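You operate a simulated robot arm through the tools that you are given. There is no shell and no other tool. Be economical: measure what you need, move in short steps, check, and stop when the job is done.

You run a simulated robot arm. Do the job below in one go: nothing can be reset, and whatever is moved stays where it is left.

## Task
Put the gasket carton labelled "head" from the top of the steel bench on the free top of the steel shelf and the gasket carton that says "flange" on the top of the grey cabinet. Take the spring and put it on the shelf of the grey stand. Take the foam scrap from the top of the steel bench and put it on the top of the grey cabinet. Take the brass nut with the smallest size on its label from the parts table and put it on the top of the grey cabinet. Take the core carton labelled "standard" from the parts table and put it on the low shelf of the parts table. Pull the bottom bench drawer open. Any order will do. Set down upright: core carton.

It is judged by the outcome, as a careful person would: the job done as asked, and still so three seconds after it is handed in. It fails if anything else is knocked over, pushed out of place, dropped, spilled or broken.

## Robot
A 6-joint arm with a two-finger parallel gripper on a trunk, on a base that drives. Base frame: it is fixed to the floor where the robot stands at the start and does not move with it; the origin is under the middle of the robot, x ahead of it, y to its left, z up; the surface under the hand at the start is at about z = 860. Readings come in mm, degrees, newtons and seconds.
With the tool pointing down near the work surface it reaches from about 460 to 880 mm from the robot's upright axis, wherever it stands. Its first joint turns from -115.0 to 115.0 degrees. Places, roughly: bottom bench drawer [500, 1300, 300]; brass nut [-2500, -1250, 750]; core carton [-2750, -1250, 750]; foam scrap (9x4x3 cm) [800, 600, 900]; free top of the steel shelf (24x24 cm) [-240, 4060, 960]; gasket carton [750, 0, 1000]; low shelf of the parts table [-2500, -1100, 300]; shelf of the grey stand [800, 2500, 400]; spring (5x6x2 cm) [700, 300, 900]; top of the grey cabinet [-200, -1100, 900]. Payload 4.2 kg.
The TCP is the grasp point between the finger pads, 23 mm short of the fingertips. In the tool frame z runs along the fingers and y along their closing line. The gripper opens to 94 mm. The fingers are 38 mm wide and 10 mm thick; the gripper's body (54 by 96 mm) begins 39 mm behind the TCP.
Orientation is told as [roll, pitch, yaw] about the base's x, y, z axes, in that order, counted from this pose: with the fingers straight down and closing along the base's y, the tool's x points along the base's -x, its y along +y and its z along -z.

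## Interface
- The arm moves only by the tool apply_moves. Its argument "plan" is a list of rows, each a list of 2 entries, a list of its own where there are three numbers: the shift along the tool's x, y, z in mm, then the turn, a rotation vector about the tool's x, y, z in degrees. In form: [[[dx, dy, dz], [wx, wy, wz]], ...]. A call has 1 to 10 rows; each row shifts and turns the commanded pose from where the row before left it, along the tool's axes as they then stand. "grip" is the gripper command, from -1 (shut) to 1 (fully open), values between in proportion, set as the call begins (left out, the last holds). Rows are played at 5 a second. More than 50 mm and 8.6 degrees between two rows, or a gripper value outside its range, and nothing of the call is played. Where a pose cannot be reached the arm comes as near as it can. A force on the tool above 40 N (or 10 N above the force at the start of the call, whichever is more), or a blocked arm, ends the call early, and 0.2 s more pass. The fingers move at their own pace (about 108 mm/s each) and stop on an object; they squeeze with about 40 N. The grip force told is the motor's: it shows also when the fingers shut on nothing. Time passes only in rows, and 0.2 s behind the last, so rows that do not move let the fingers close. It gives the time, the measured TCP pose, the force on the tool (base axes), the opening and the grip force at its end, in the units of the frame above (readings bear some noise), with the torque about the TCP (base axes, N m) and any sound that the robot's microphone picked up, and new pictures: "views" is both (left out), scene, wrist or none.
- Cameras (640 x 400 px; columns grow to the right, rows downward): "scene" is now at [232.6, 209.6, 1402.8]; the picture's right is [0.17, -0.98, 0.00], its down [-0.71, -0.12, -0.69] and it looks along [0.68, 0.12, -0.72] (base axes); focal length 272 px, centre (320, 200). "wrist" rides on the gripper at [86, 16, -75] in the tool frame; the picture's right is [-0.18, 0.98, 0.00], its down [-0.58, -0.11, -0.81] and it looks along [-0.79, -0.15, 0.59] (tool axes); focal length 243 px, centre (320, 200). There is no depth. A picture from a camera that has moved, and an enlarged one, comes with that camera's place and axes in the base frame and with its lens.
- raise_lower(by): slides the trunk up (or, below 0, down) by that many mm; the arm and the scene camera ride with it, the base frame stays. It gives what a move gives, with no picture.
- drive_base(legs): drives the robot by 1 to 6 legs, each [ahead, turn to the left] in mm and degrees, along the robot's own axes; the way and the turn of a leg run together, so that a leg with both is an arc; at most 1500 mm and 180 degrees a leg. The arm and the cameras ride along, it lands a little off, and it stops where it bumps. It gives what a move gives, and a new picture of the scene camera.
- pan_tilt(pan, tilt): turns the head with the scene camera to pan (to the left, within 80 degrees either way) and tilt (down, from -29 to 69), counted from straight ahead of the robot. It gives what a move gives, and a new picture of the scene camera.
- zoom(camera, box): a new picture of the part [left, top, right, bottom] of that camera's present view, enlarged. It takes no simulated time.
- sign_off(): hands the job in; it is judged then, once.

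Work in short steps. Places have to be worked out from the pictures, the camera data and where the tool is seen: move nearer, look again, correct. Check each grasp and each placing, and mend what went wrong. You have 196 turns and 260 pictures in all, those below and enlarged ones among them. Open the gripper and draw the arm clear of the work before you hand the job in, unless the task says otherwise.

The tools are called after "Call:" as a command line: name --argument value ..., lists and objects as JSON in quotes. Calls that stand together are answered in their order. apply_moves: Moves the arm, as the interface text tells. Its arguments: {"type":"object","properties":{"plan":{"type":"array","items":{"type":"array"}},"grip":{"type":"number"},"views":{"type":"string","enum":["both","scene","wrist","none"]}},"required":["plan"]} The other tools are called the same way: raise_lower (by) slides the trunk up or down; drive_base (legs) drives the base; pan_tilt (pan, tilt) turns the head that bears the scene camera; zoom (camera, box) takes an enlarged picture of a part of a camera's view; sign_off () hands the job in.

At the start:

```text
time_s: 0.0
ee_pos: [577.8, 178.2, 1083.7]
ee_rot: [-0.1, 0.0, 0.0]
contact_force: [-0.4, -0.1, -0.4]
moment: [0.01, 0.01, 0.0]
finger_gap: 94.0
grip_force: 0.1
trunk travel left (down, up): [-775.0, 215.0]
robot x, y, heading: [4.7, 5.3, 0.2]
head pan, tilt: [10.0, 46.1]
```

scene: 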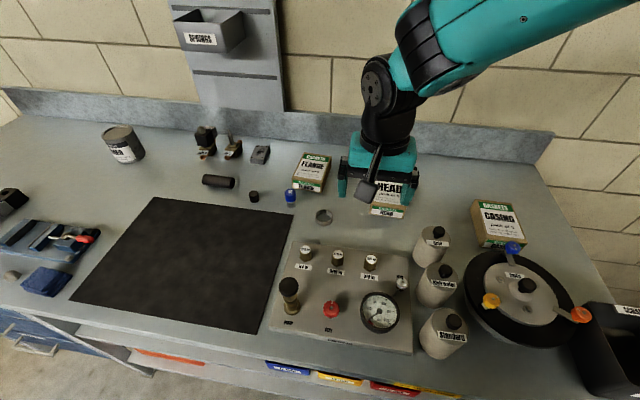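
wrist: 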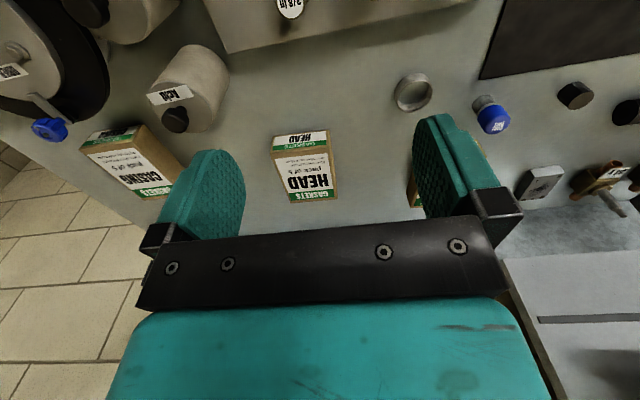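

The scene shows the bench with the FLANGE, HEAD and CASING cartons. I zoom in to identify the spring and foam scrap.

Call:
zoom --camera "scene" --box '[180, 110, 420, 260]'

Call:
zoom --camera "scene" --box '[0, 160, 200, 285]'

Call:
pan_tilt --pan 70 --tilt 40

```text
2.67 times, centred on (300, 185) of scene
camera zoom: at [232.6, 209.6, 1402.8], right [0.17, -0.98, 0.0], down [-0.71, -0.12, -0.69], along [0.68, 0.12, -0.72], focal length 727 px, centre (373, 240)
```

zoom: 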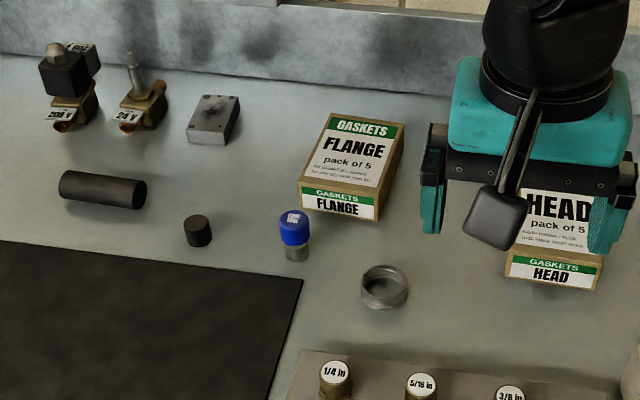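

```text
3.20 times, centred on (100, 222) of scene
camera zoom: at [232.6, 209.6, 1402.8], right [0.17, -0.98, 0.0], down [-0.71, -0.12, -0.69], along [0.68, 0.12, -0.72], focal length 872 px, centre (1024, 128)
```

zoom: 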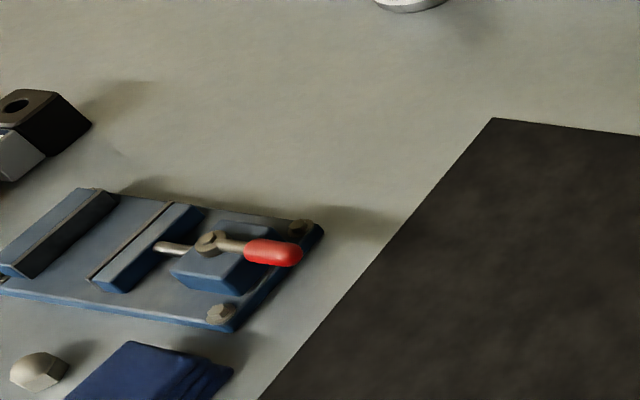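

```text
time_s: 1.3
ee_pos: [576.3, 177.7, 1083.5]
ee_rot: [0.0, 0.0, -0.1]
contact_force: [0.1, 0.0, 0.1]
moment: [0.02, -0.05, 0.0]
finger_gap: 93.8
grip_force: 0.1
trunk travel left (down, up): [-775.0, 215.0]
robot x, y, heading: [-2.1, 1.1, -0.1]
head pan, tilt: [70.0, 40.0]
camera scene: at [182.5, 275.5, 1411.6], right [0.94, -0.34, 0.0], down [-0.22, -0.6, -0.77], along [0.26, 0.72, -0.64], focal length 272 px, centre (320, 200)
```

scene: 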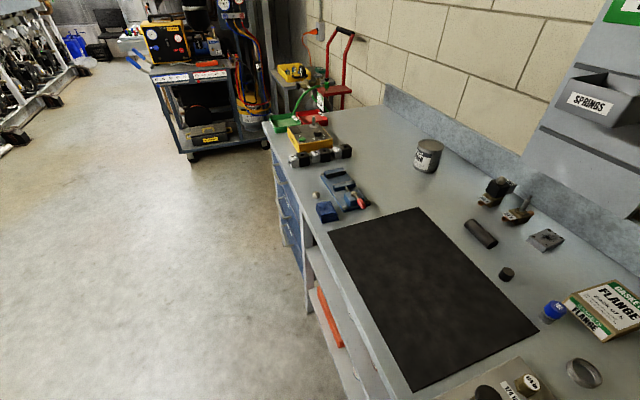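

The dark cylinder fits the foam scrap. I check the ring as the spring candidate, and look around for destinations.

Call:
zoom --camera "wrist" --box '[360, 50, 640, 225]'

Call:
pan_tilt --pan 80 --tilt 10

Call:
pan_tilt --pan -80 --tilt 25

```text
2.29 times, centred on (500, 138) of wrist
camera zoom: at [490.8, 195.0, 1159.2], right [0.18, 0.98, 0.0], down [0.58, -0.11, 0.81], along [0.79, -0.15, -0.59], focal length 555 px, centre (-91, 343)
```

zoom: 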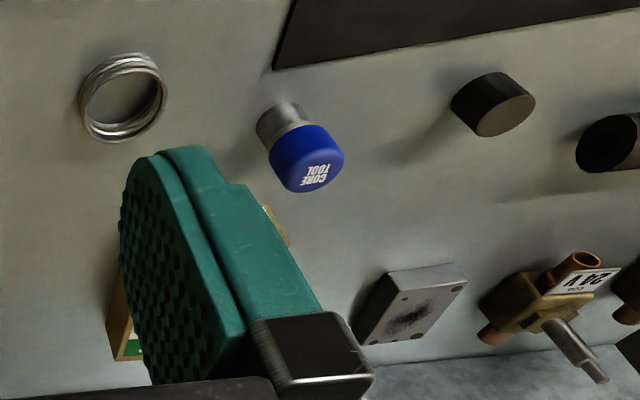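

```text
time_s: 2.2
ee_pos: [577.3, 178.1, 1084.5]
ee_rot: [0.1, 0.0, 0.0]
contact_force: [0.2, -0.3, -0.4]
moment: [0.0, 0.0, 0.0]
finger_gap: 93.8
grip_force: 0.1
trunk travel left (down, up): [-775.0, 215.0]
robot x, y, heading: [-2.4, 4.3, -0.1]
head pan, tilt: [80.0, 10.0]
camera scene: at [169.5, 287.2, 1459.2], right [0.98, -0.17, 0.0], down [-0.03, -0.17, -0.98], along [0.17, 0.97, -0.17], focal length 272 px, centre (320, 200)
```

scene: 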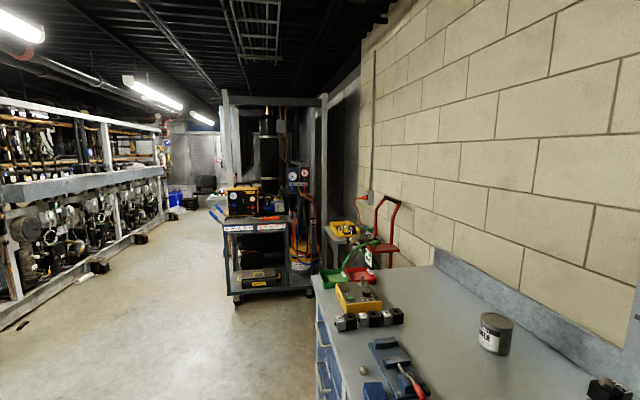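

```text
time_s: 4.7
ee_pos: [577.4, 178.5, 1083.6]
ee_rot: [0.0, 0.0, -0.1]
contact_force: [-0.8, 1.3, -0.2]
moment: [0.02, 0.03, -0.02]
finger_gap: 94.2
grip_force: 0.0
trunk travel left (down, up): [-775.0, 215.0]
robot x, y, heading: [-0.1, 4.2, -0.0]
head pan, tilt: [-80.0, 25.0]
camera scene: at [169.4, 104.9, 1435.0], right [-0.98, -0.17, 0.0], down [-0.07, 0.42, -0.91], along [0.16, -0.89, -0.42], focal length 272 px, centre (320, 200)
```

scene: 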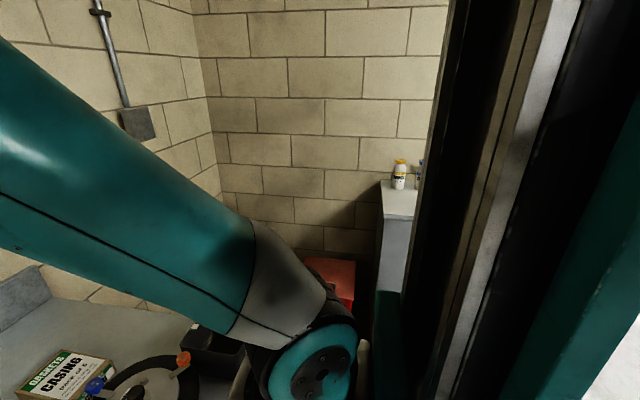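

The coil ring is the spring; the cartons lie flat with their ~86 mm width along base y. I move the open hand over the HEAD carton and look.

Call:
pan_tilt --pan 10 --tilt 46

Call:
apply_moves --plan '[[[-38, -12, 16], [0, 0, 0]], [[-38, -12, 16], [0, 0, 0]], [[-38, -12, 16], [0, 0, 0]], [[-38, -12, 16], [0, 0, 0]], [[-38, -12, 16], [0, 0, 0]]]' --grip 1

```text
time_s: 6.4
ee_pos: [577.1, 178.8, 1084.6]
ee_rot: [-0.1, 0.0, 0.1]
contact_force: [-0.7, 0.8, 0.4]
moment: [-0.01, 0.0, 0.01]
finger_gap: 94.2
grip_force: 0.0
trunk travel left (down, up): [-775.0, 215.0]
robot x, y, heading: [-1.7, 3.5, -0.0]
head pan, tilt: [10.0, 46.0]
camera scene: at [232.7, 209.6, 1403.0], right [0.17, -0.98, 0.0], down [-0.71, -0.12, -0.69], along [0.68, 0.12, -0.72], focal length 272 px, centre (320, 200)
```

scene: 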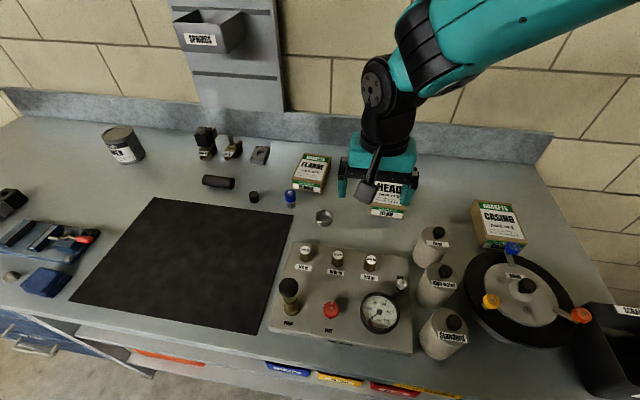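

```text
time_s: 7.6
ee_pos: [768.0, 116.9, 1004.6]
ee_rot: [0.1, 0.0, 0.0]
contact_force: [0.2, 0.0, 0.4]
moment: [-0.01, -0.04, 0.01]
finger_gap: 93.9
grip_force: 0.0
trunk travel left (down, up): [-775.0, 215.0]
robot x, y, heading: [-2.8, 3.2, 0.1]
head pan, tilt: [10.0, 46.0]
camera scene: at [232.0, 209.7, 1403.1], right [0.17, -0.98, 0.0], down [-0.71, -0.12, -0.69], along [0.68, 0.12, -0.72], focal length 272 px, centre (320, 200)
camera wrist: at [681.1, 133.4, 1079.9], right [0.18, 0.98, 0.0], down [0.58, -0.11, 0.81], along [0.79, -0.15, -0.59], focal length 243 px, centre (320, 200)
```

scene: 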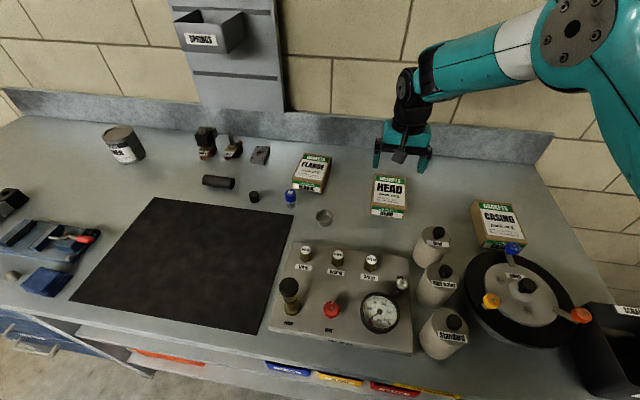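
wrist: 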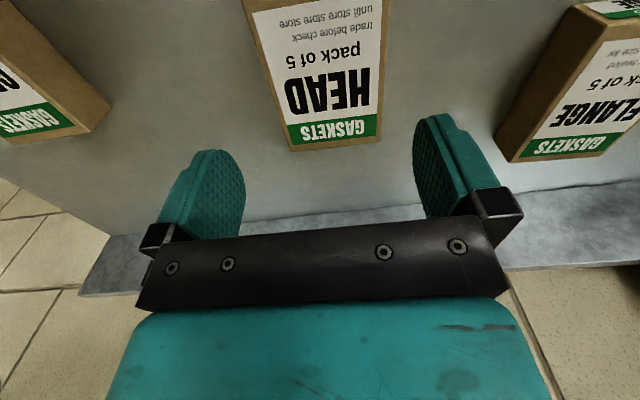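

Call:
zoom --camera "scene" --box '[280, 140, 440, 240]'

Call:
zoom --camera "wrist" --box '[200, 0, 440, 150]'

```text
4.00 times, centred on (360, 190) of scene
camera zoom: at [232.0, 209.7, 1403.1], right [0.17, -0.98, 0.0], down [-0.71, -0.12, -0.69], along [0.68, 0.12, -0.72], focal length 1090 px, centre (160, 240)
```

zoom: 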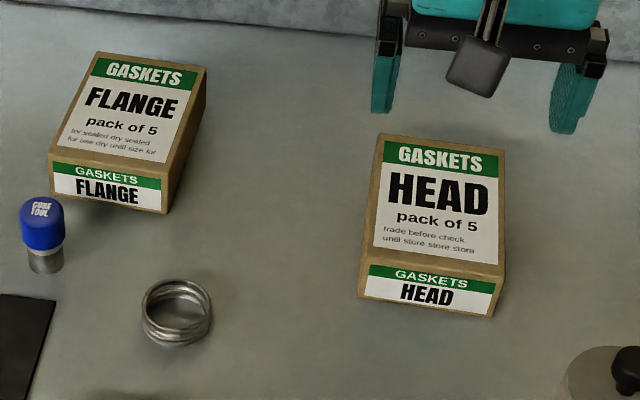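

```text
2.67 times, centred on (320, 75) of wrist
camera zoom: at [681.1, 133.4, 1079.9], right [0.18, 0.98, 0.0], down [0.58, -0.11, 0.81], along [0.79, -0.15, -0.59], focal length 647 px, centre (320, 533)
```

zoom: 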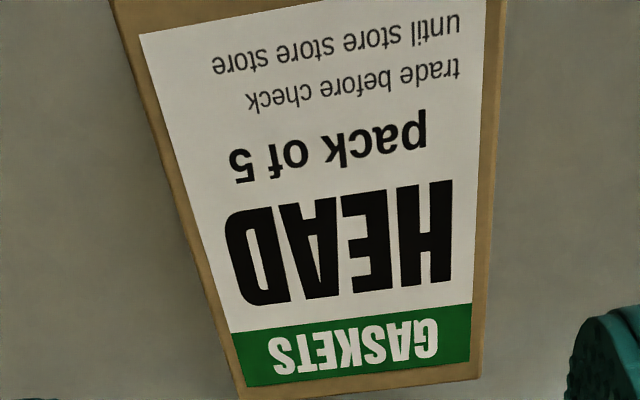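

HEAD carton is centred about (772,119), ~80 mm wide, top z ≈ 905. I lower straight to z ≈ 889.

Call:
apply_moves --plan '[[[-2, 2, 40], [0, 0, 0]], [[0, 0, 40], [0, 0, 0]], [[0, 0, 34], [0, 0, 0]], [[0, 0, 0], [0, 0, 0]]]' --grip 1

```text
time_s: 8.6
ee_pos: [767.8, 119.2, 890.5]
ee_rot: [0.0, 0.0, 0.1]
contact_force: [-0.3, 0.3, 1.1]
moment: [0.03, 0.01, 0.03]
finger_gap: 94.0
grip_force: 0.1
trunk travel left (down, up): [-775.0, 215.0]
robot x, y, heading: [2.7, 2.7, 0.3]
head pan, tilt: [10.0, 46.0]
camera scene: at [232.6, 209.6, 1403.0], right [0.17, -0.98, 0.0], down [-0.71, -0.12, -0.69], along [0.68, 0.12, -0.72], focal length 272 px, centre (320, 200)
camera wrist: at [681.2, 135.9, 965.1], right [0.18, 0.98, 0.0], down [0.58, -0.11, 0.81], along [0.79, -0.15, -0.59], focal length 243 px, centre (320, 200)
```

scene: 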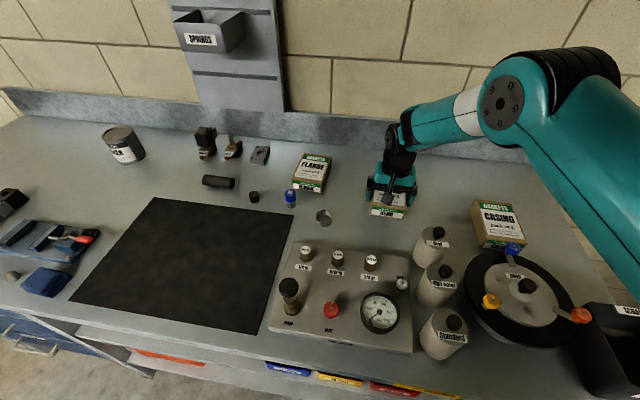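
wrist: 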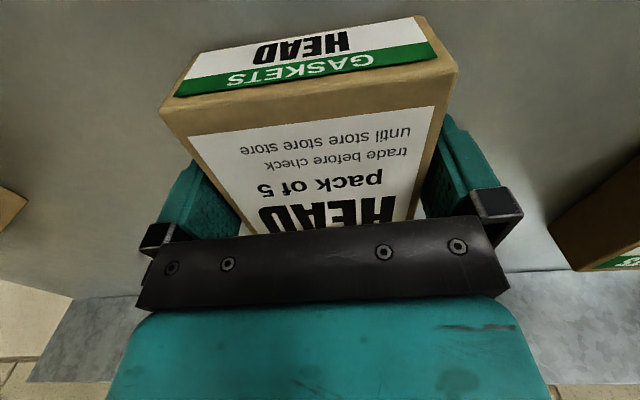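

The fingers straddle the carton with no contact. I close on it, then lift.

Call:
apply_moves --plan '[[[0, 0, 0], [0, 0, 0]], [[0, 0, 0], [0, 0, 0]], [[0, 0, 0], [0, 0, 0]]]' --grip -1 --views "none"

Call:
apply_moves --plan '[[[0, 0, -40], [0, 0, 0]], [[0, 0, -45], [0, 0, 0]], [[0, 0, -45], [0, 0, 0]], [[0, 0, -45], [0, 0, 0]], [[0, 0, 0], [0, 0, 0]]]'

```text
time_s: 9.4
ee_pos: [767.8, 118.9, 890.2]
ee_rot: [-0.1, 0.1, 0.0]
contact_force: [1.1, -0.4, 0.1]
moment: [0.06, -0.05, -0.02]
finger_gap: 88.2
grip_force: 39.8
trunk travel left (down, up): [-775.0, 215.0]
robot x, y, heading: [0.7, 4.3, 0.0]
head pan, tilt: [10.0, 46.0]
```

```text
time_s: 10.6
ee_pos: [768.3, 119.8, 1066.3]
ee_rot: [0.1, 0.0, 0.0]
contact_force: [-0.7, 0.1, -0.2]
moment: [0.01, 0.0, -0.01]
finger_gap: 0.3
grip_force: 40.3
trunk travel left (down, up): [-775.0, 215.0]
robot x, y, heading: [2.1, 2.4, -0.1]
head pan, tilt: [10.0, 46.0]
camera scene: at [232.7, 209.6, 1402.9], right [0.17, -0.98, 0.0], down [-0.71, -0.12, -0.69], along [0.68, 0.12, -0.72], focal length 272 px, centre (320, 200)
camera wrist: at [681.7, 136.4, 1141.6], right [0.18, 0.98, 0.0], down [0.58, -0.11, 0.81], along [0.79, -0.15, -0.59], focal length 243 px, centre (320, 200)
```

scene: 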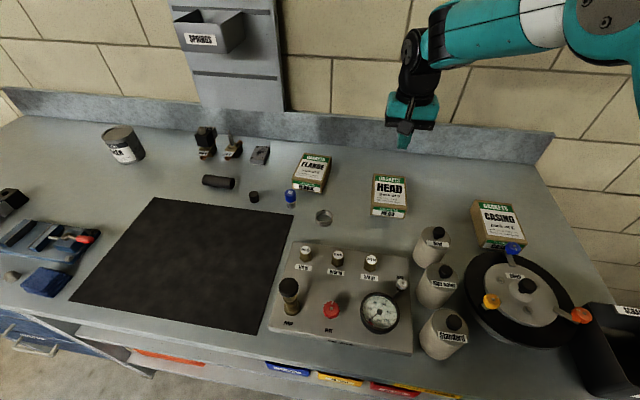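
wrist: 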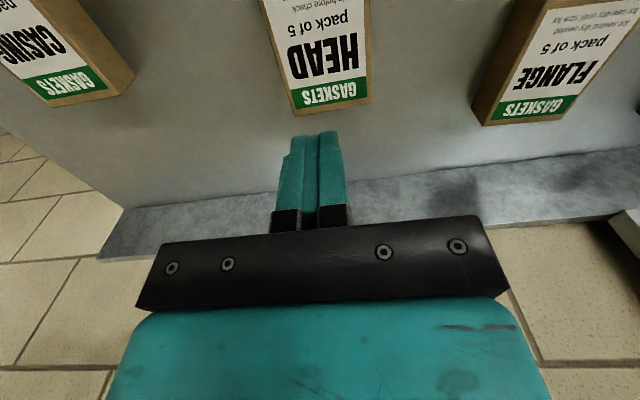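

The carton slipped; grip was slightly yawed. I zoom to re-measure its pose.

Call:
zoom --camera "wrist" --box '[220, 0, 420, 125]'

Call:
zoom --camera "scene" --box '[280, 140, 440, 240]'

```text
3.20 times, centred on (320, 62) of wrist
camera zoom: at [681.7, 136.4, 1141.6], right [0.18, 0.98, 0.0], down [0.58, -0.11, 0.81], along [0.79, -0.15, -0.59], focal length 776 px, centre (320, 640)
```

zoom: 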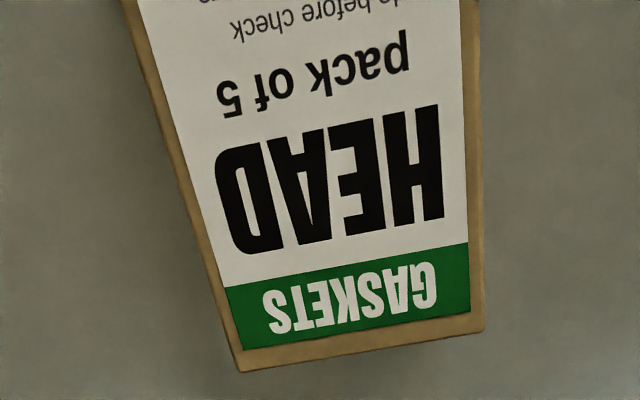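

```text
4.00 times, centred on (360, 190) of scene
camera zoom: at [232.7, 209.6, 1402.9], right [0.17, -0.98, 0.0], down [-0.71, -0.12, -0.69], along [0.68, 0.12, -0.72], focal length 1090 px, centre (160, 240)
```

zoom: 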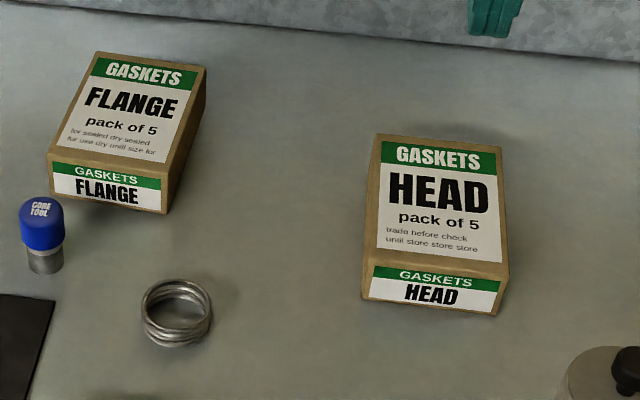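

The squeeze squared the carton up (yaw ≈ 0, centre y ≈ 120.6). I open, go down a bit deeper, and grip again, then lift slowly.

Call:
apply_moves --plan '[[[0, 0, 0], [0, 0, 0]], [[0, 0, 0], [0, 0, 0]], [[0, 1, 45], [0, 0, 0]], [[0, 0, 45], [0, 0, 0]], [[0, 0, 45], [0, 0, 0]], [[0, 0, 45], [0, 0, 0]], [[0, 0, 0], [0, 0, 0]]]' --grip 1 --views "none"

Call:
apply_moves --plan '[[[0, 0, 0], [0, 0, 0]], [[0, 0, 0], [0, 0, 0]], [[0, 0, 0], [0, 0, 0]], [[0, 0, 0], [0, 0, 0]], [[0, 0, 0], [0, 0, 0]]]' --grip -1

Call:
apply_moves --plan '[[[0, 0, -4], [0, 0, 0]], [[0, 0, -4], [0, 0, 0]], [[0, 0, -4], [0, 0, 0]], [[0, 0, 0], [0, 0, 0]]]'

```text
time_s: 12.2
ee_pos: [765.0, 120.7, 883.6]
ee_rot: [0.0, 0.1, 0.1]
contact_force: [0.5, -1.5, -0.9]
moment: [0.01, -0.05, 0.01]
finger_gap: 93.7
grip_force: 0.2
trunk travel left (down, up): [-775.0, 215.0]
robot x, y, heading: [-0.5, -0.8, 0.1]
head pan, tilt: [10.0, 46.0]
```

```text
time_s: 13.4
ee_pos: [765.3, 120.6, 885.2]
ee_rot: [-0.1, 0.0, 0.0]
contact_force: [0.4, 0.5, 0.6]
moment: [-0.01, 0.0, 0.0]
finger_gap: 87.7
grip_force: 39.8
trunk travel left (down, up): [-775.0, 215.0]
robot x, y, heading: [-0.7, -0.3, 0.1]
head pan, tilt: [10.0, 46.0]
camera scene: at [232.7, 209.6, 1402.9], right [0.17, -0.98, 0.0], down [-0.71, -0.12, -0.69], along [0.68, 0.12, -0.72], focal length 272 px, centre (320, 200)
camera wrist: at [679.9, 137.2, 960.4], right [0.18, 0.98, 0.0], down [0.58, -0.11, 0.81], along [0.79, -0.15, -0.59], focal length 243 px, centre (320, 200)
```

scene: 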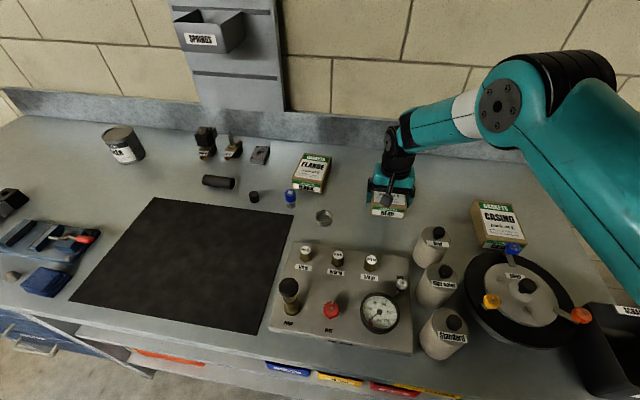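
wrist: 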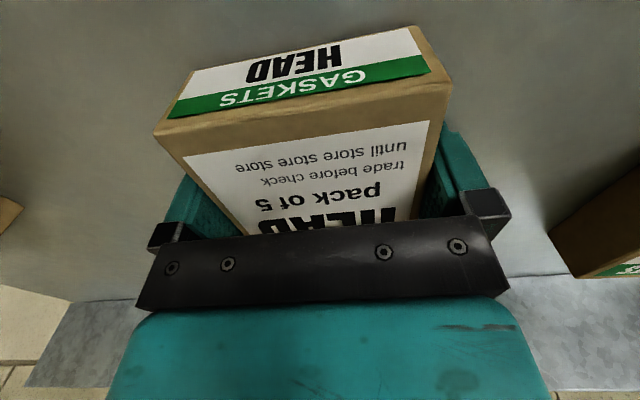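

```text
time_s: 14.4
ee_pos: [766.8, 119.6, 896.2]
ee_rot: [0.0, 0.0, 0.1]
contact_force: [0.2, 0.3, -1.8]
moment: [-0.01, 0.02, 0.0]
finger_gap: 87.9
grip_force: 39.7
trunk travel left (down, up): [-775.0, 215.0]
robot x, y, heading: [0.5, 1.5, -0.0]
head pan, tilt: [10.0, 46.0]
camera scene: at [232.7, 209.6, 1402.9], right [0.17, -0.98, 0.0], down [-0.71, -0.12, -0.69], along [0.68, 0.12, -0.72], focal length 272 px, centre (320, 200)
camera wrist: at [681.8, 137.4, 972.0], right [0.18, 0.98, 0.0], down [0.58, -0.11, 0.81], along [0.79, -0.15, -0.59], focal length 243 px, centre (320, 200)
```

scene: 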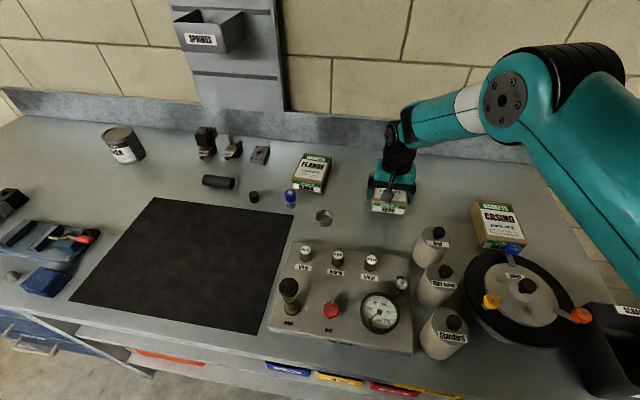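
wrist: 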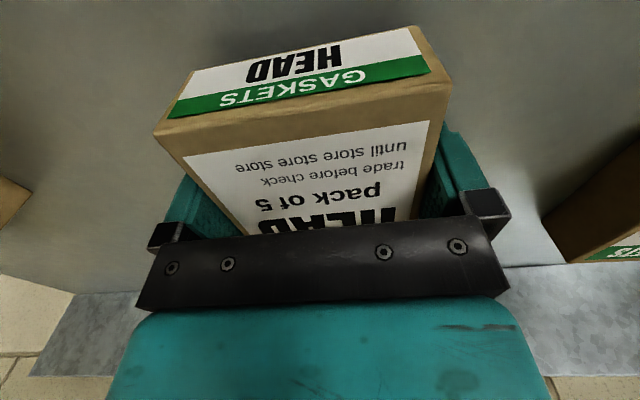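

The carton is held (weight ≈ 2 N). I lift gently and draw back towards the robot.

Call:
apply_moves --plan '[[[0, 0, -12], [0, 0, 0]], [[0, 0, -15], [0, 0, 0]], [[0, 0, -20], [0, 0, 0]], [[0, 0, -20], [0, 0, 0]], [[0, 0, -20], [0, 0, 0]], [[0, 0, -20], [0, 0, 0]], [[0, 0, -20], [0, 0, 0]], [[0, 0, -20], [0, 0, 0]], [[0, 0, -15], [0, 0, 0]], [[0, 0, 0], [0, 0, 0]]]' --views "none"

Call:
apply_moves --plan '[[[15, 0, 0], [0, 0, 0]], [[25, 0, 0], [0, 0, 0]], [[25, 0, 0], [0, 0, 0]], [[25, 0, 0], [0, 0, 0]], [[25, 0, 0], [0, 0, 0]], [[25, 0, 0], [0, 0, 0]], [[25, 0, 0], [0, 0, 0]], [[25, 0, 0], [0, 0, 0]], [[15, 0, 0], [0, 0, 0]]]'

```text
time_s: 16.6
ee_pos: [767.7, 122.0, 1059.1]
ee_rot: [0.0, 0.0, 0.1]
contact_force: [-0.4, 0.1, -0.6]
moment: [-0.03, 0.01, 0.01]
finger_gap: 87.7
grip_force: 39.8
trunk travel left (down, up): [-775.0, 215.0]
robot x, y, heading: [-0.6, -2.3, 0.1]
head pan, tilt: [10.0, 46.0]
```

```text
time_s: 18.6
ee_pos: [562.8, 121.3, 1059.6]
ee_rot: [-0.1, 0.0, 0.0]
contact_force: [0.5, 0.4, -1.8]
moment: [0.01, 0.02, -0.01]
finger_gap: 87.6
grip_force: 40.3
trunk travel left (down, up): [-775.0, 215.0]
robot x, y, heading: [-0.2, 1.0, -0.1]
head pan, tilt: [10.0, 46.0]
camera scene: at [232.9, 209.6, 1402.9], right [0.17, -0.98, 0.0], down [-0.71, -0.12, -0.69], along [0.68, 0.12, -0.72], focal length 272 px, centre (320, 200)
camera wrist: at [476.6, 138.1, 1134.4], right [0.18, 0.98, 0.0], down [0.58, -0.11, 0.81], along [0.79, -0.15, -0.59], focal length 243 px, centre (320, 200)
```

scene: 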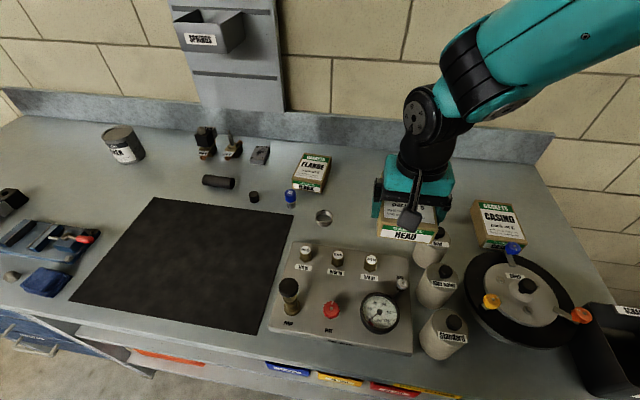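
wrist: 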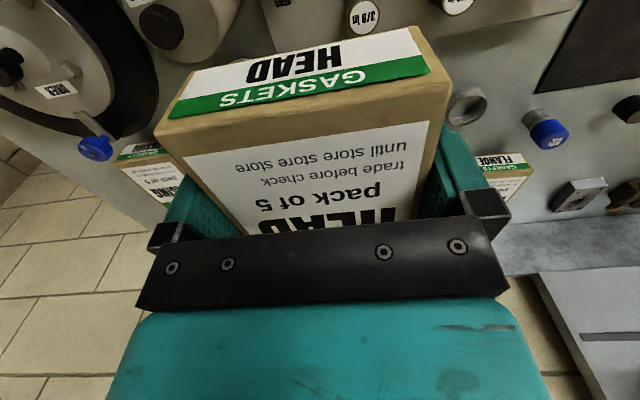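

Carried well. I back off from the bench and turn left, then look down the room.

Call:
drive_base --legs '[[-500, 0], [0, 90]]'

Call:
pan_tilt --pan 0 --tilt 15

```text
time_s: 25.4
ee_pos: [-639.2, 556.8, 1059.1]
ee_rot: [-0.1, 0.0, 92.7]
contact_force: [1.0, 0.3, -1.9]
moment: [0.0, 0.0, -0.05]
finger_gap: 87.6
grip_force: 40.0
trunk travel left (down, up): [-775.0, 215.0]
robot x, y, heading: [-498.4, -0.9, 92.9]
head pan, tilt: [10.0, 46.0]
camera scene: at [-712.9, 219.7, 1402.9], right [0.98, 0.22, 0.0], down [0.16, -0.7, -0.69], along [-0.15, 0.68, -0.72], focal length 272 px, centre (320, 200)
```

scene: 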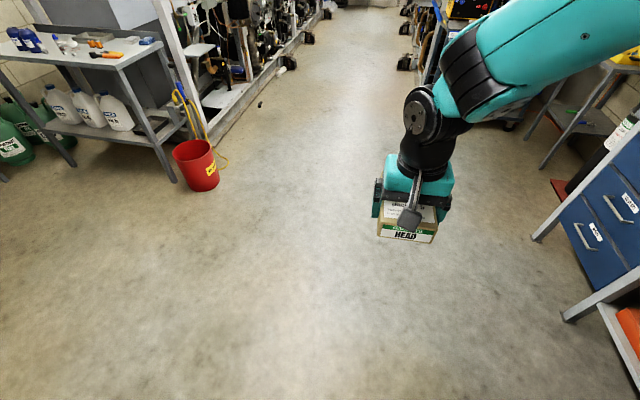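

```text
time_s: 26.3
ee_pos: [-640.0, 556.2, 1059.2]
ee_rot: [0.0, 0.0, 92.5]
contact_force: [-0.6, -0.1, -1.9]
moment: [-0.02, 0.02, 0.01]
finger_gap: 87.9
grip_force: 39.7
trunk travel left (down, up): [-775.0, 215.0]
robot x, y, heading: [-492.9, 2.2, 92.6]
head pan, tilt: [0.0, 15.0]
camera scene: at [-699.6, 234.5, 1451.1], right [1.0, 0.05, 0.0], down [0.01, -0.26, -0.97], along [-0.04, 0.96, -0.26], focal length 272 px, centre (320, 200)
```

scene: 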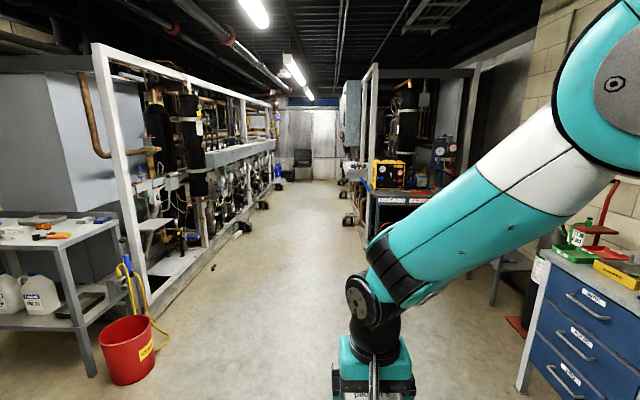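

The corridor ahead is clear. I drive along it and look at what stands near (-240, 4060).

Call:
drive_base --legs '[[1500, 0], [500, 0]]'

Call:
pan_tilt --pan -20 --tilt 20

```text
time_s: 36.2
ee_pos: [-712.7, 2533.5, 1058.8]
ee_rot: [0.0, 0.1, 92.3]
contact_force: [0.1, 1.2, -0.9]
moment: [-0.03, 0.01, 0.0]
finger_gap: 87.7
grip_force: 40.4
trunk travel left (down, up): [-775.0, 215.0]
robot x, y, heading: [-571.1, 1972.9, 92.1]
head pan, tilt: [0.0, 15.0]
camera scene: at [-774.6, 2211.2, 1451.2], right [1.0, 0.04, 0.0], down [0.01, -0.26, -0.97], along [-0.04, 0.97, -0.26], focal length 272 px, centre (320, 200)
```

scene: 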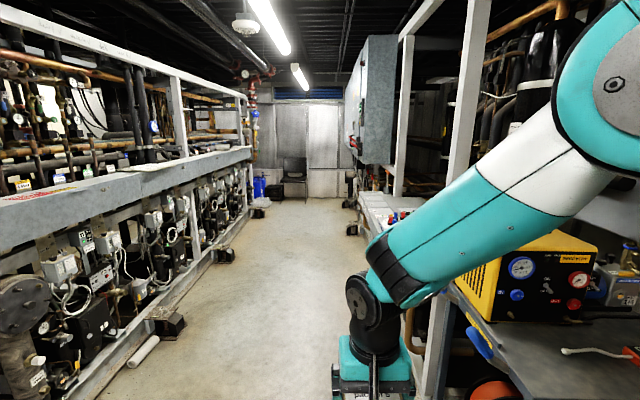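

```text
time_s: 37.0
ee_pos: [-712.9, 2532.7, 1058.5]
ee_rot: [0.0, 0.0, 92.3]
contact_force: [-0.4, -0.5, -2.1]
moment: [-0.04, 0.02, 0.0]
finger_gap: 87.6
grip_force: 39.9
trunk travel left (down, up): [-775.0, 215.0]
robot x, y, heading: [-572.7, 1980.5, 92.3]
head pan, tilt: [-20.0, 20.0]
camera scene: at [-742.6, 2206.6, 1443.0], right [0.95, -0.3, 0.0], down [-0.1, -0.33, -0.94], along [0.29, 0.9, -0.34], focal length 272 px, centre (320, 200)
```

scene: 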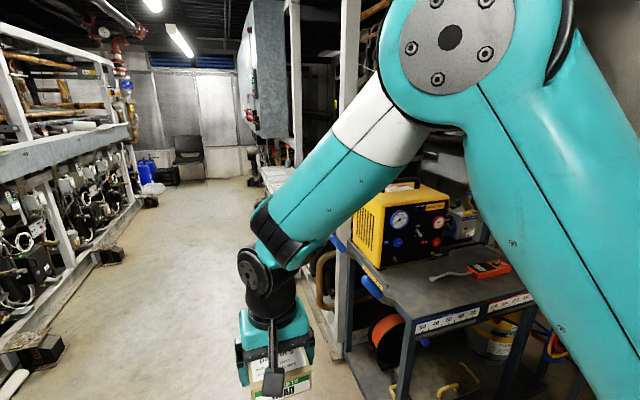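

The shelf spot lies beyond the cart on the right. I shift toward the corridor's middle and go on, then look.

Call:
drive_base --legs '[[0, 17], [1200, 0], [0, -45]]'

Call:
pan_tilt --pan 0 --tilt 20

```text
time_s: 46.2
ee_pos: [-817.4, 3663.1, 1060.1]
ee_rot: [0.0, 0.0, 63.2]
contact_force: [0.2, 0.5, -2.4]
moment: [-0.03, -0.02, 0.04]
finger_gap: 87.5
grip_force: 40.3
trunk travel left (down, up): [-775.0, 215.0]
robot x, y, heading: [-970.8, 3111.0, 63.7]
head pan, tilt: [-20.0, 20.0]
camera scene: at [-1001.6, 3393.2, 1443.0], right [0.68, -0.73, 0.0], down [-0.25, -0.23, -0.94], along [0.69, 0.64, -0.34], focal length 272 px, centre (320, 200)
```

scene: 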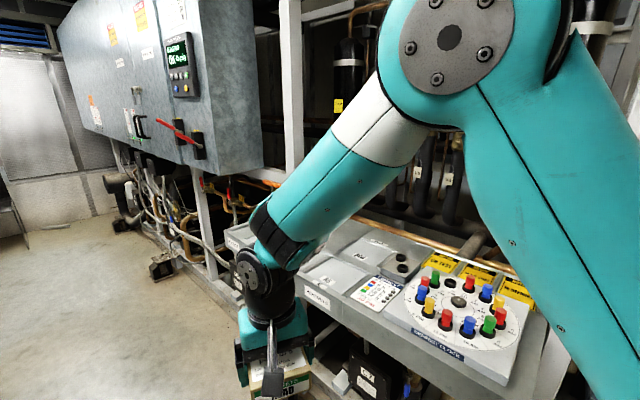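

```text
time_s: 47.0
ee_pos: [-818.8, 3664.1, 1058.6]
ee_rot: [0.0, 0.0, 63.3]
contact_force: [0.1, 0.4, -0.5]
moment: [0.02, 0.02, 0.01]
finger_gap: 87.8
grip_force: 40.0
trunk travel left (down, up): [-775.0, 215.0]
robot x, y, heading: [-965.6, 3107.7, 63.0]
head pan, tilt: [0.0, 20.0]
camera scene: at [-1027.3, 3412.6, 1443.0], right [0.89, -0.45, 0.0], down [-0.15, -0.31, -0.94], along [0.42, 0.84, -0.34], focal length 272 px, centre (320, 200)
```

scene: 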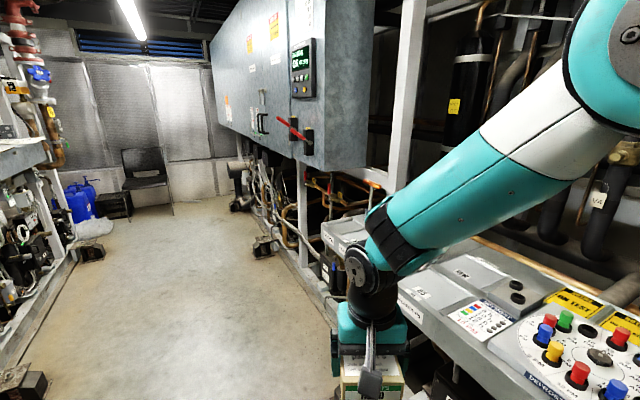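

The target spot is hidden by the arm. I drive to beside it and face it from a safe distance.

Call:
drive_base --legs '[[0, 38.5], [911, 0], [0, -101]]'

Call:
pan_tilt --pan 10 --tilt 25

```text
time_s: 57.8
ee_pos: [-587.4, 4121.8, 1058.2]
ee_rot: [0.0, 0.0, 0.5]
contact_force: [0.6, 0.1, -1.9]
moment: [0.04, 0.04, 0.01]
finger_gap: 87.8
grip_force: 40.1
trunk travel left (down, up): [-775.0, 215.0]
robot x, y, heading: [-1147.7, 3997.9, 0.7]
head pan, tilt: [0.0, 20.0]
camera scene: at [-904.7, 4192.2, 1443.0], right [0.01, -1.0, 0.0], down [-0.34, 0.0, -0.94], along [0.94, 0.01, -0.34], focal length 272 px, centre (320, 200)
```

scene: 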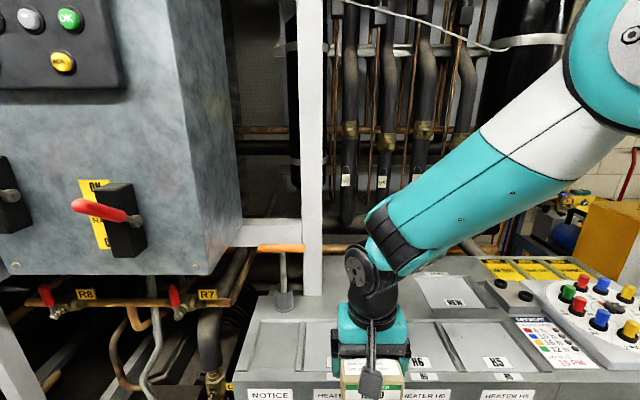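

```text
time_s: 58.6
ee_pos: [-588.4, 4121.7, 1058.0]
ee_rot: [-0.2, 0.0, 0.6]
contact_force: [-0.1, -0.3, -1.4]
moment: [-0.01, 0.04, 0.04]
finger_gap: 87.8
grip_force: 40.8
trunk travel left (down, up): [-775.0, 215.0]
robot x, y, heading: [-1151.8, 3995.8, 0.2]
head pan, tilt: [10.0, 25.0]
camera scene: at [-907.2, 4208.1, 1435.0], right [0.18, -0.98, 0.0], down [-0.42, -0.08, -0.91], along [0.89, 0.16, -0.42], focal length 272 px, centre (320, 200)
```

scene: 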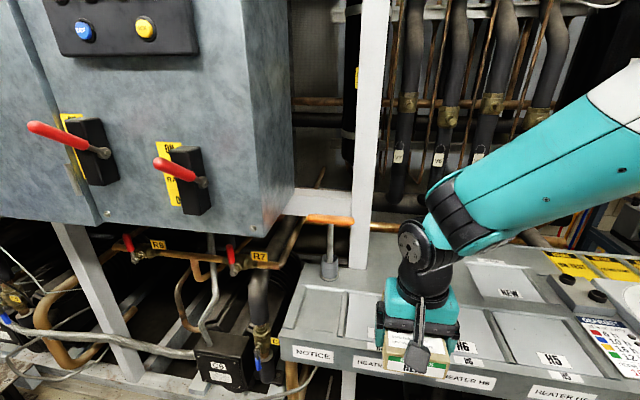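

The wrist hides the free spot. I swing the carton to the right, still in front of and above the shelf, to see it.

Call:
apply_moves --plan '[[[0, -25, 0], [0, 0, 0]], [[0, -30, 0], [0, 0, 0]], [[0, -30, 0], [0, 0, 0]], [[0, -30, 0], [0, 0, 0]], [[0, -30, 0], [0, 0, 0]], [[0, -30, 0], [0, 0, 0]], [[0, -30, 0], [0, 0, 0]], [[0, -30, 0], [0, 0, 0]], [[0, -30, 0], [0, 0, 0]], [[0, -25, 0], [0, 0, 0]]]'

```text
time_s: 60.8
ee_pos: [-585.7, 3832.2, 1058.3]
ee_rot: [0.0, 0.0, 0.7]
contact_force: [0.1, 0.1, -1.7]
moment: [-0.03, 0.01, -0.02]
finger_gap: 87.6
grip_force: 39.7
trunk travel left (down, up): [-775.0, 215.0]
robot x, y, heading: [-1146.0, 3999.3, 0.7]
head pan, tilt: [10.0, 25.0]
camera scene: at [-907.2, 4208.4, 1434.9], right [0.18, -0.98, 0.0], down [-0.42, -0.08, -0.91], along [0.89, 0.17, -0.42], focal length 272 px, centre (320, 200)
camera wrist: at [-671.9, 3847.9, 1133.7], right [0.17, 0.98, 0.0], down [0.58, -0.1, 0.81], along [0.79, -0.14, -0.59], focal length 243 px, centre (320, 200)
```

scene: 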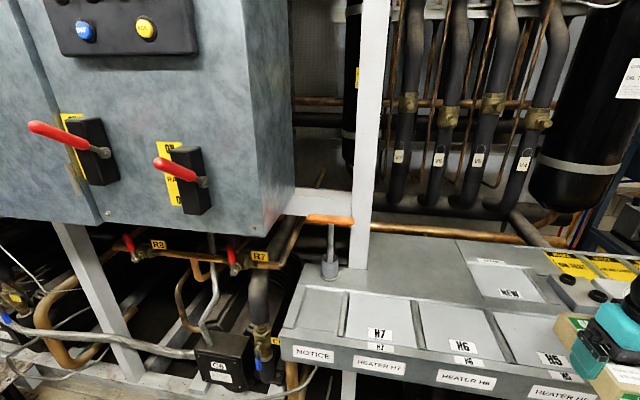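
wrist: 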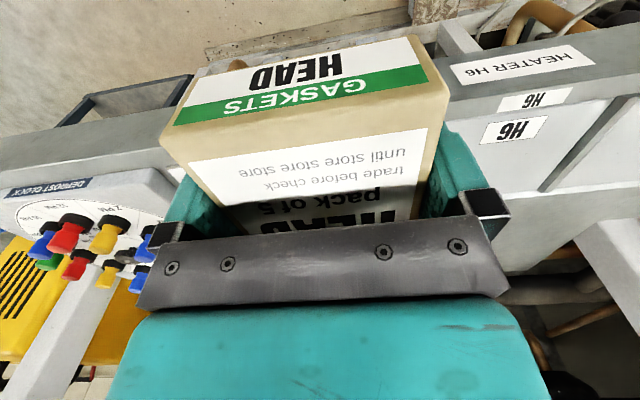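

The free grey area centres near (-250, 4060). I bring the carton in line with y = 4060 and drive forward 130 mm.

Call:
apply_moves --plan '[[[0, 23, 0], [0, 0, 0]], [[0, 29, 0], [0, 0, 0]], [[0, 29, 0], [0, 0, 0]], [[0, 29, 0], [0, 0, 0]], [[0, 29, 0], [0, 0, 0]], [[0, 29, 0], [0, 0, 0]], [[0, 29, 0], [0, 0, 0]], [[0, 23, 0], [0, 0, 0]]]' --views "none"

Call:
drive_base --legs '[[130, 0]]'

```text
time_s: 62.6
ee_pos: [-586.9, 4051.5, 1059.9]
ee_rot: [0.0, 0.0, 0.6]
contact_force: [-0.7, -0.4, -0.8]
moment: [-0.02, 0.02, -0.02]
finger_gap: 87.6
grip_force: 40.3
trunk travel left (down, up): [-775.0, 215.0]
robot x, y, heading: [-1147.4, 3996.2, 0.4]
head pan, tilt: [10.0, 25.0]
```

```text
time_s: 63.9
ee_pos: [-455.1, 4053.8, 1059.7]
ee_rot: [0.0, -0.1, 0.6]
contact_force: [-0.2, -0.4, -2.2]
moment: [-0.01, 0.04, 0.0]
finger_gap: 87.6
grip_force: 40.1
trunk travel left (down, up): [-775.0, 215.0]
robot x, y, heading: [-1017.1, 3999.8, 0.6]
head pan, tilt: [10.0, 25.0]
camera scene: at [-775.4, 4209.7, 1435.0], right [0.18, -0.98, 0.0], down [-0.42, -0.08, -0.91], along [0.89, 0.17, -0.42], focal length 272 px, centre (320, 200)
```

scene: 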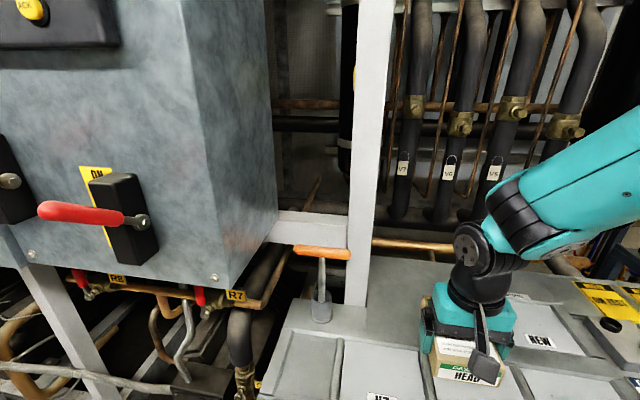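

I extend over the spot to x ≈ -252 and check before lowering.

Call:
apply_moves --plan '[[[-15, 0, 0], [0, 0, 0]], [[-24, 0, 0], [0, 0, 0]], [[-24, 0, 0], [0, 0, 0]], [[-24, 0, 0], [0, 0, 0]], [[-24, 0, 0], [0, 0, 0]], [[-24, 0, 0], [0, 0, 0]], [[-24, 0, 0], [0, 0, 0]], [[-24, 0, 0], [0, 0, 0]], [[-18, 0, 0], [0, 0, 0]]]'

```text
time_s: 65.8
ee_pos: [-253.6, 4055.2, 1057.9]
ee_rot: [0.0, -0.1, 0.7]
contact_force: [0.0, 0.4, -2.1]
moment: [-0.02, -0.03, -0.01]
finger_gap: 87.7
grip_force: 39.6
trunk travel left (down, up): [-775.0, 215.0]
robot x, y, heading: [-1018.4, 3997.5, 0.5]
head pan, tilt: [10.0, 25.0]
camera scene: at [-775.6, 4209.6, 1435.0], right [0.18, -0.98, 0.0], down [-0.42, -0.08, -0.91], along [0.89, 0.17, -0.42], focal length 272 px, centre (320, 200)
camera wrist: at [-339.4, 4071.0, 1134.0], right [0.17, 0.98, 0.0], down [0.58, -0.1, 0.81], along [0.79, -0.14, -0.59], focal length 243 px, centre (320, 200)
```

scene: 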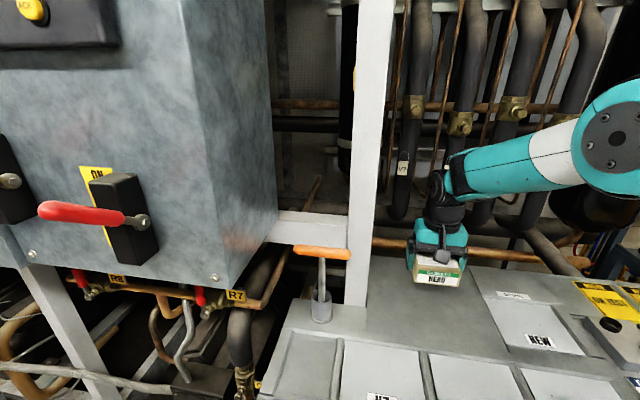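
wrist: 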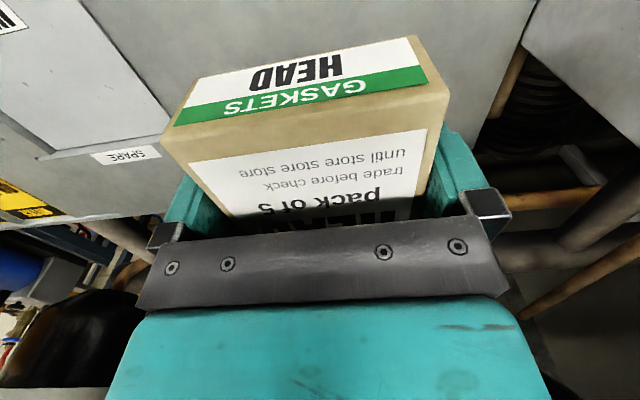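

The carton is over the free area. I lower it in small steps.

Call:
apply_moves --plan '[[[-5, 0, 15], [0, 0, 0]], [[-5, 2, 15], [0, 0, 0]], [[0, 0, 12], [0, 0, 0]], [[0, 0, 10], [0, 0, 0]], [[0, 0, 7], [0, 0, 0]], [[0, 0, 5], [0, 0, 0]], [[0, 0, 4], [0, 0, 0]]]'

```text
time_s: 67.5
ee_pos: [-244.6, 4057.8, 989.6]
ee_rot: [0.0, 0.1, 0.6]
contact_force: [1.0, 0.5, -2.1]
moment: [-0.02, 0.01, -0.01]
finger_gap: 87.6
grip_force: 39.8
trunk travel left (down, up): [-775.0, 215.0]
robot x, y, heading: [-1019.1, 3998.5, 0.7]
head pan, tilt: [10.0, 25.0]
camera scene: at [-775.4, 4209.7, 1434.9], right [0.18, -0.98, 0.0], down [-0.42, -0.08, -0.91], along [0.89, 0.17, -0.42], focal length 272 px, centre (320, 200)
camera wrist: at [-330.9, 4073.2, 1065.8], right [0.17, 0.98, 0.0], down [0.58, -0.1, 0.81], along [0.79, -0.14, -0.59], focal length 243 px, centre (320, 200)
```

scene: 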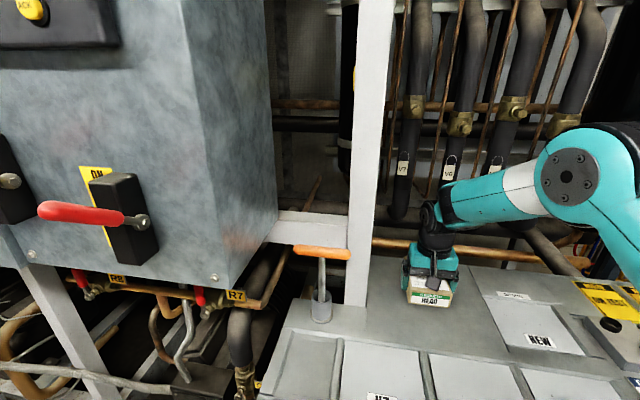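
wrist: 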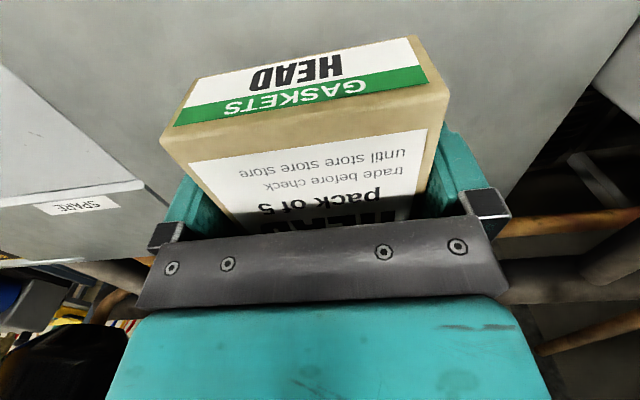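

No contact yet; lower on in fine steps until the shelf carries it.

Call:
apply_moves --plan '[[[0, 0, 3], [0, 0, 0]], [[0, 0, 3], [0, 0, 0]], [[0, 0, 3], [0, 0, 0]], [[0, 0, 3], [0, 0, 0]], [[0, 0, 3], [0, 0, 0]], [[0, 0, 3], [0, 0, 0]], [[0, 0, 3], [0, 0, 0]]]'

```text
time_s: 69.0
ee_pos: [-244.8, 4058.6, 973.7]
ee_rot: [0.0, -0.4, 0.6]
contact_force: [-6.1, 0.0, 33.9]
moment: [-0.28, 0.8, -0.19]
finger_gap: 88.0
grip_force: 40.2
trunk travel left (down, up): [-775.0, 215.0]
robot x, y, heading: [-1015.9, 3995.0, 0.5]
head pan, tilt: [10.0, 25.0]
camera scene: at [-777.2, 4209.6, 1436.0], right [0.18, -0.98, 0.0], down [-0.41, -0.08, -0.91], along [0.89, 0.17, -0.42], focal length 272 px, centre (320, 200)
camera wrist: at [-330.8, 4073.5, 1049.5], right [0.17, 0.98, 0.0], down [0.58, -0.1, 0.81], along [0.8, -0.14, -0.59], focal length 243 px, centre (320, 200)
```

scene: 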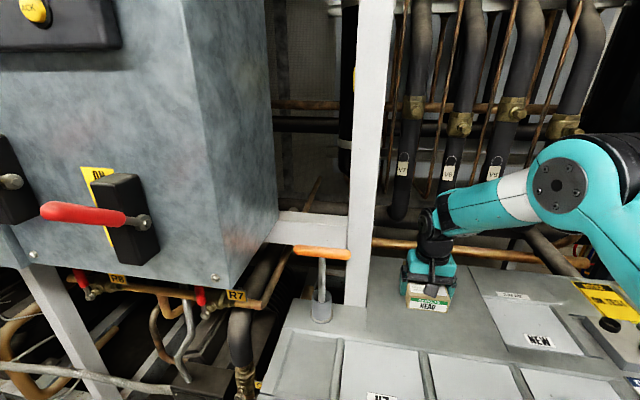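
wrist: 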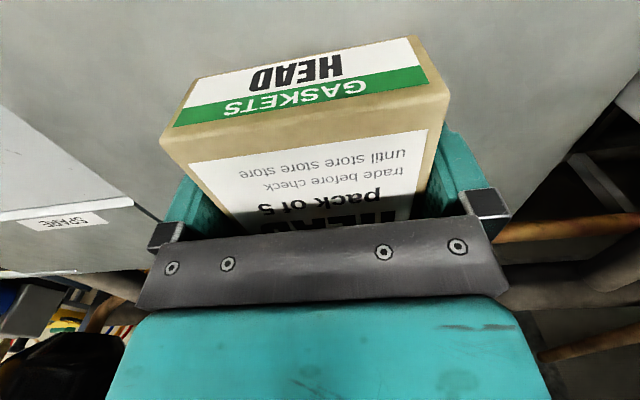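

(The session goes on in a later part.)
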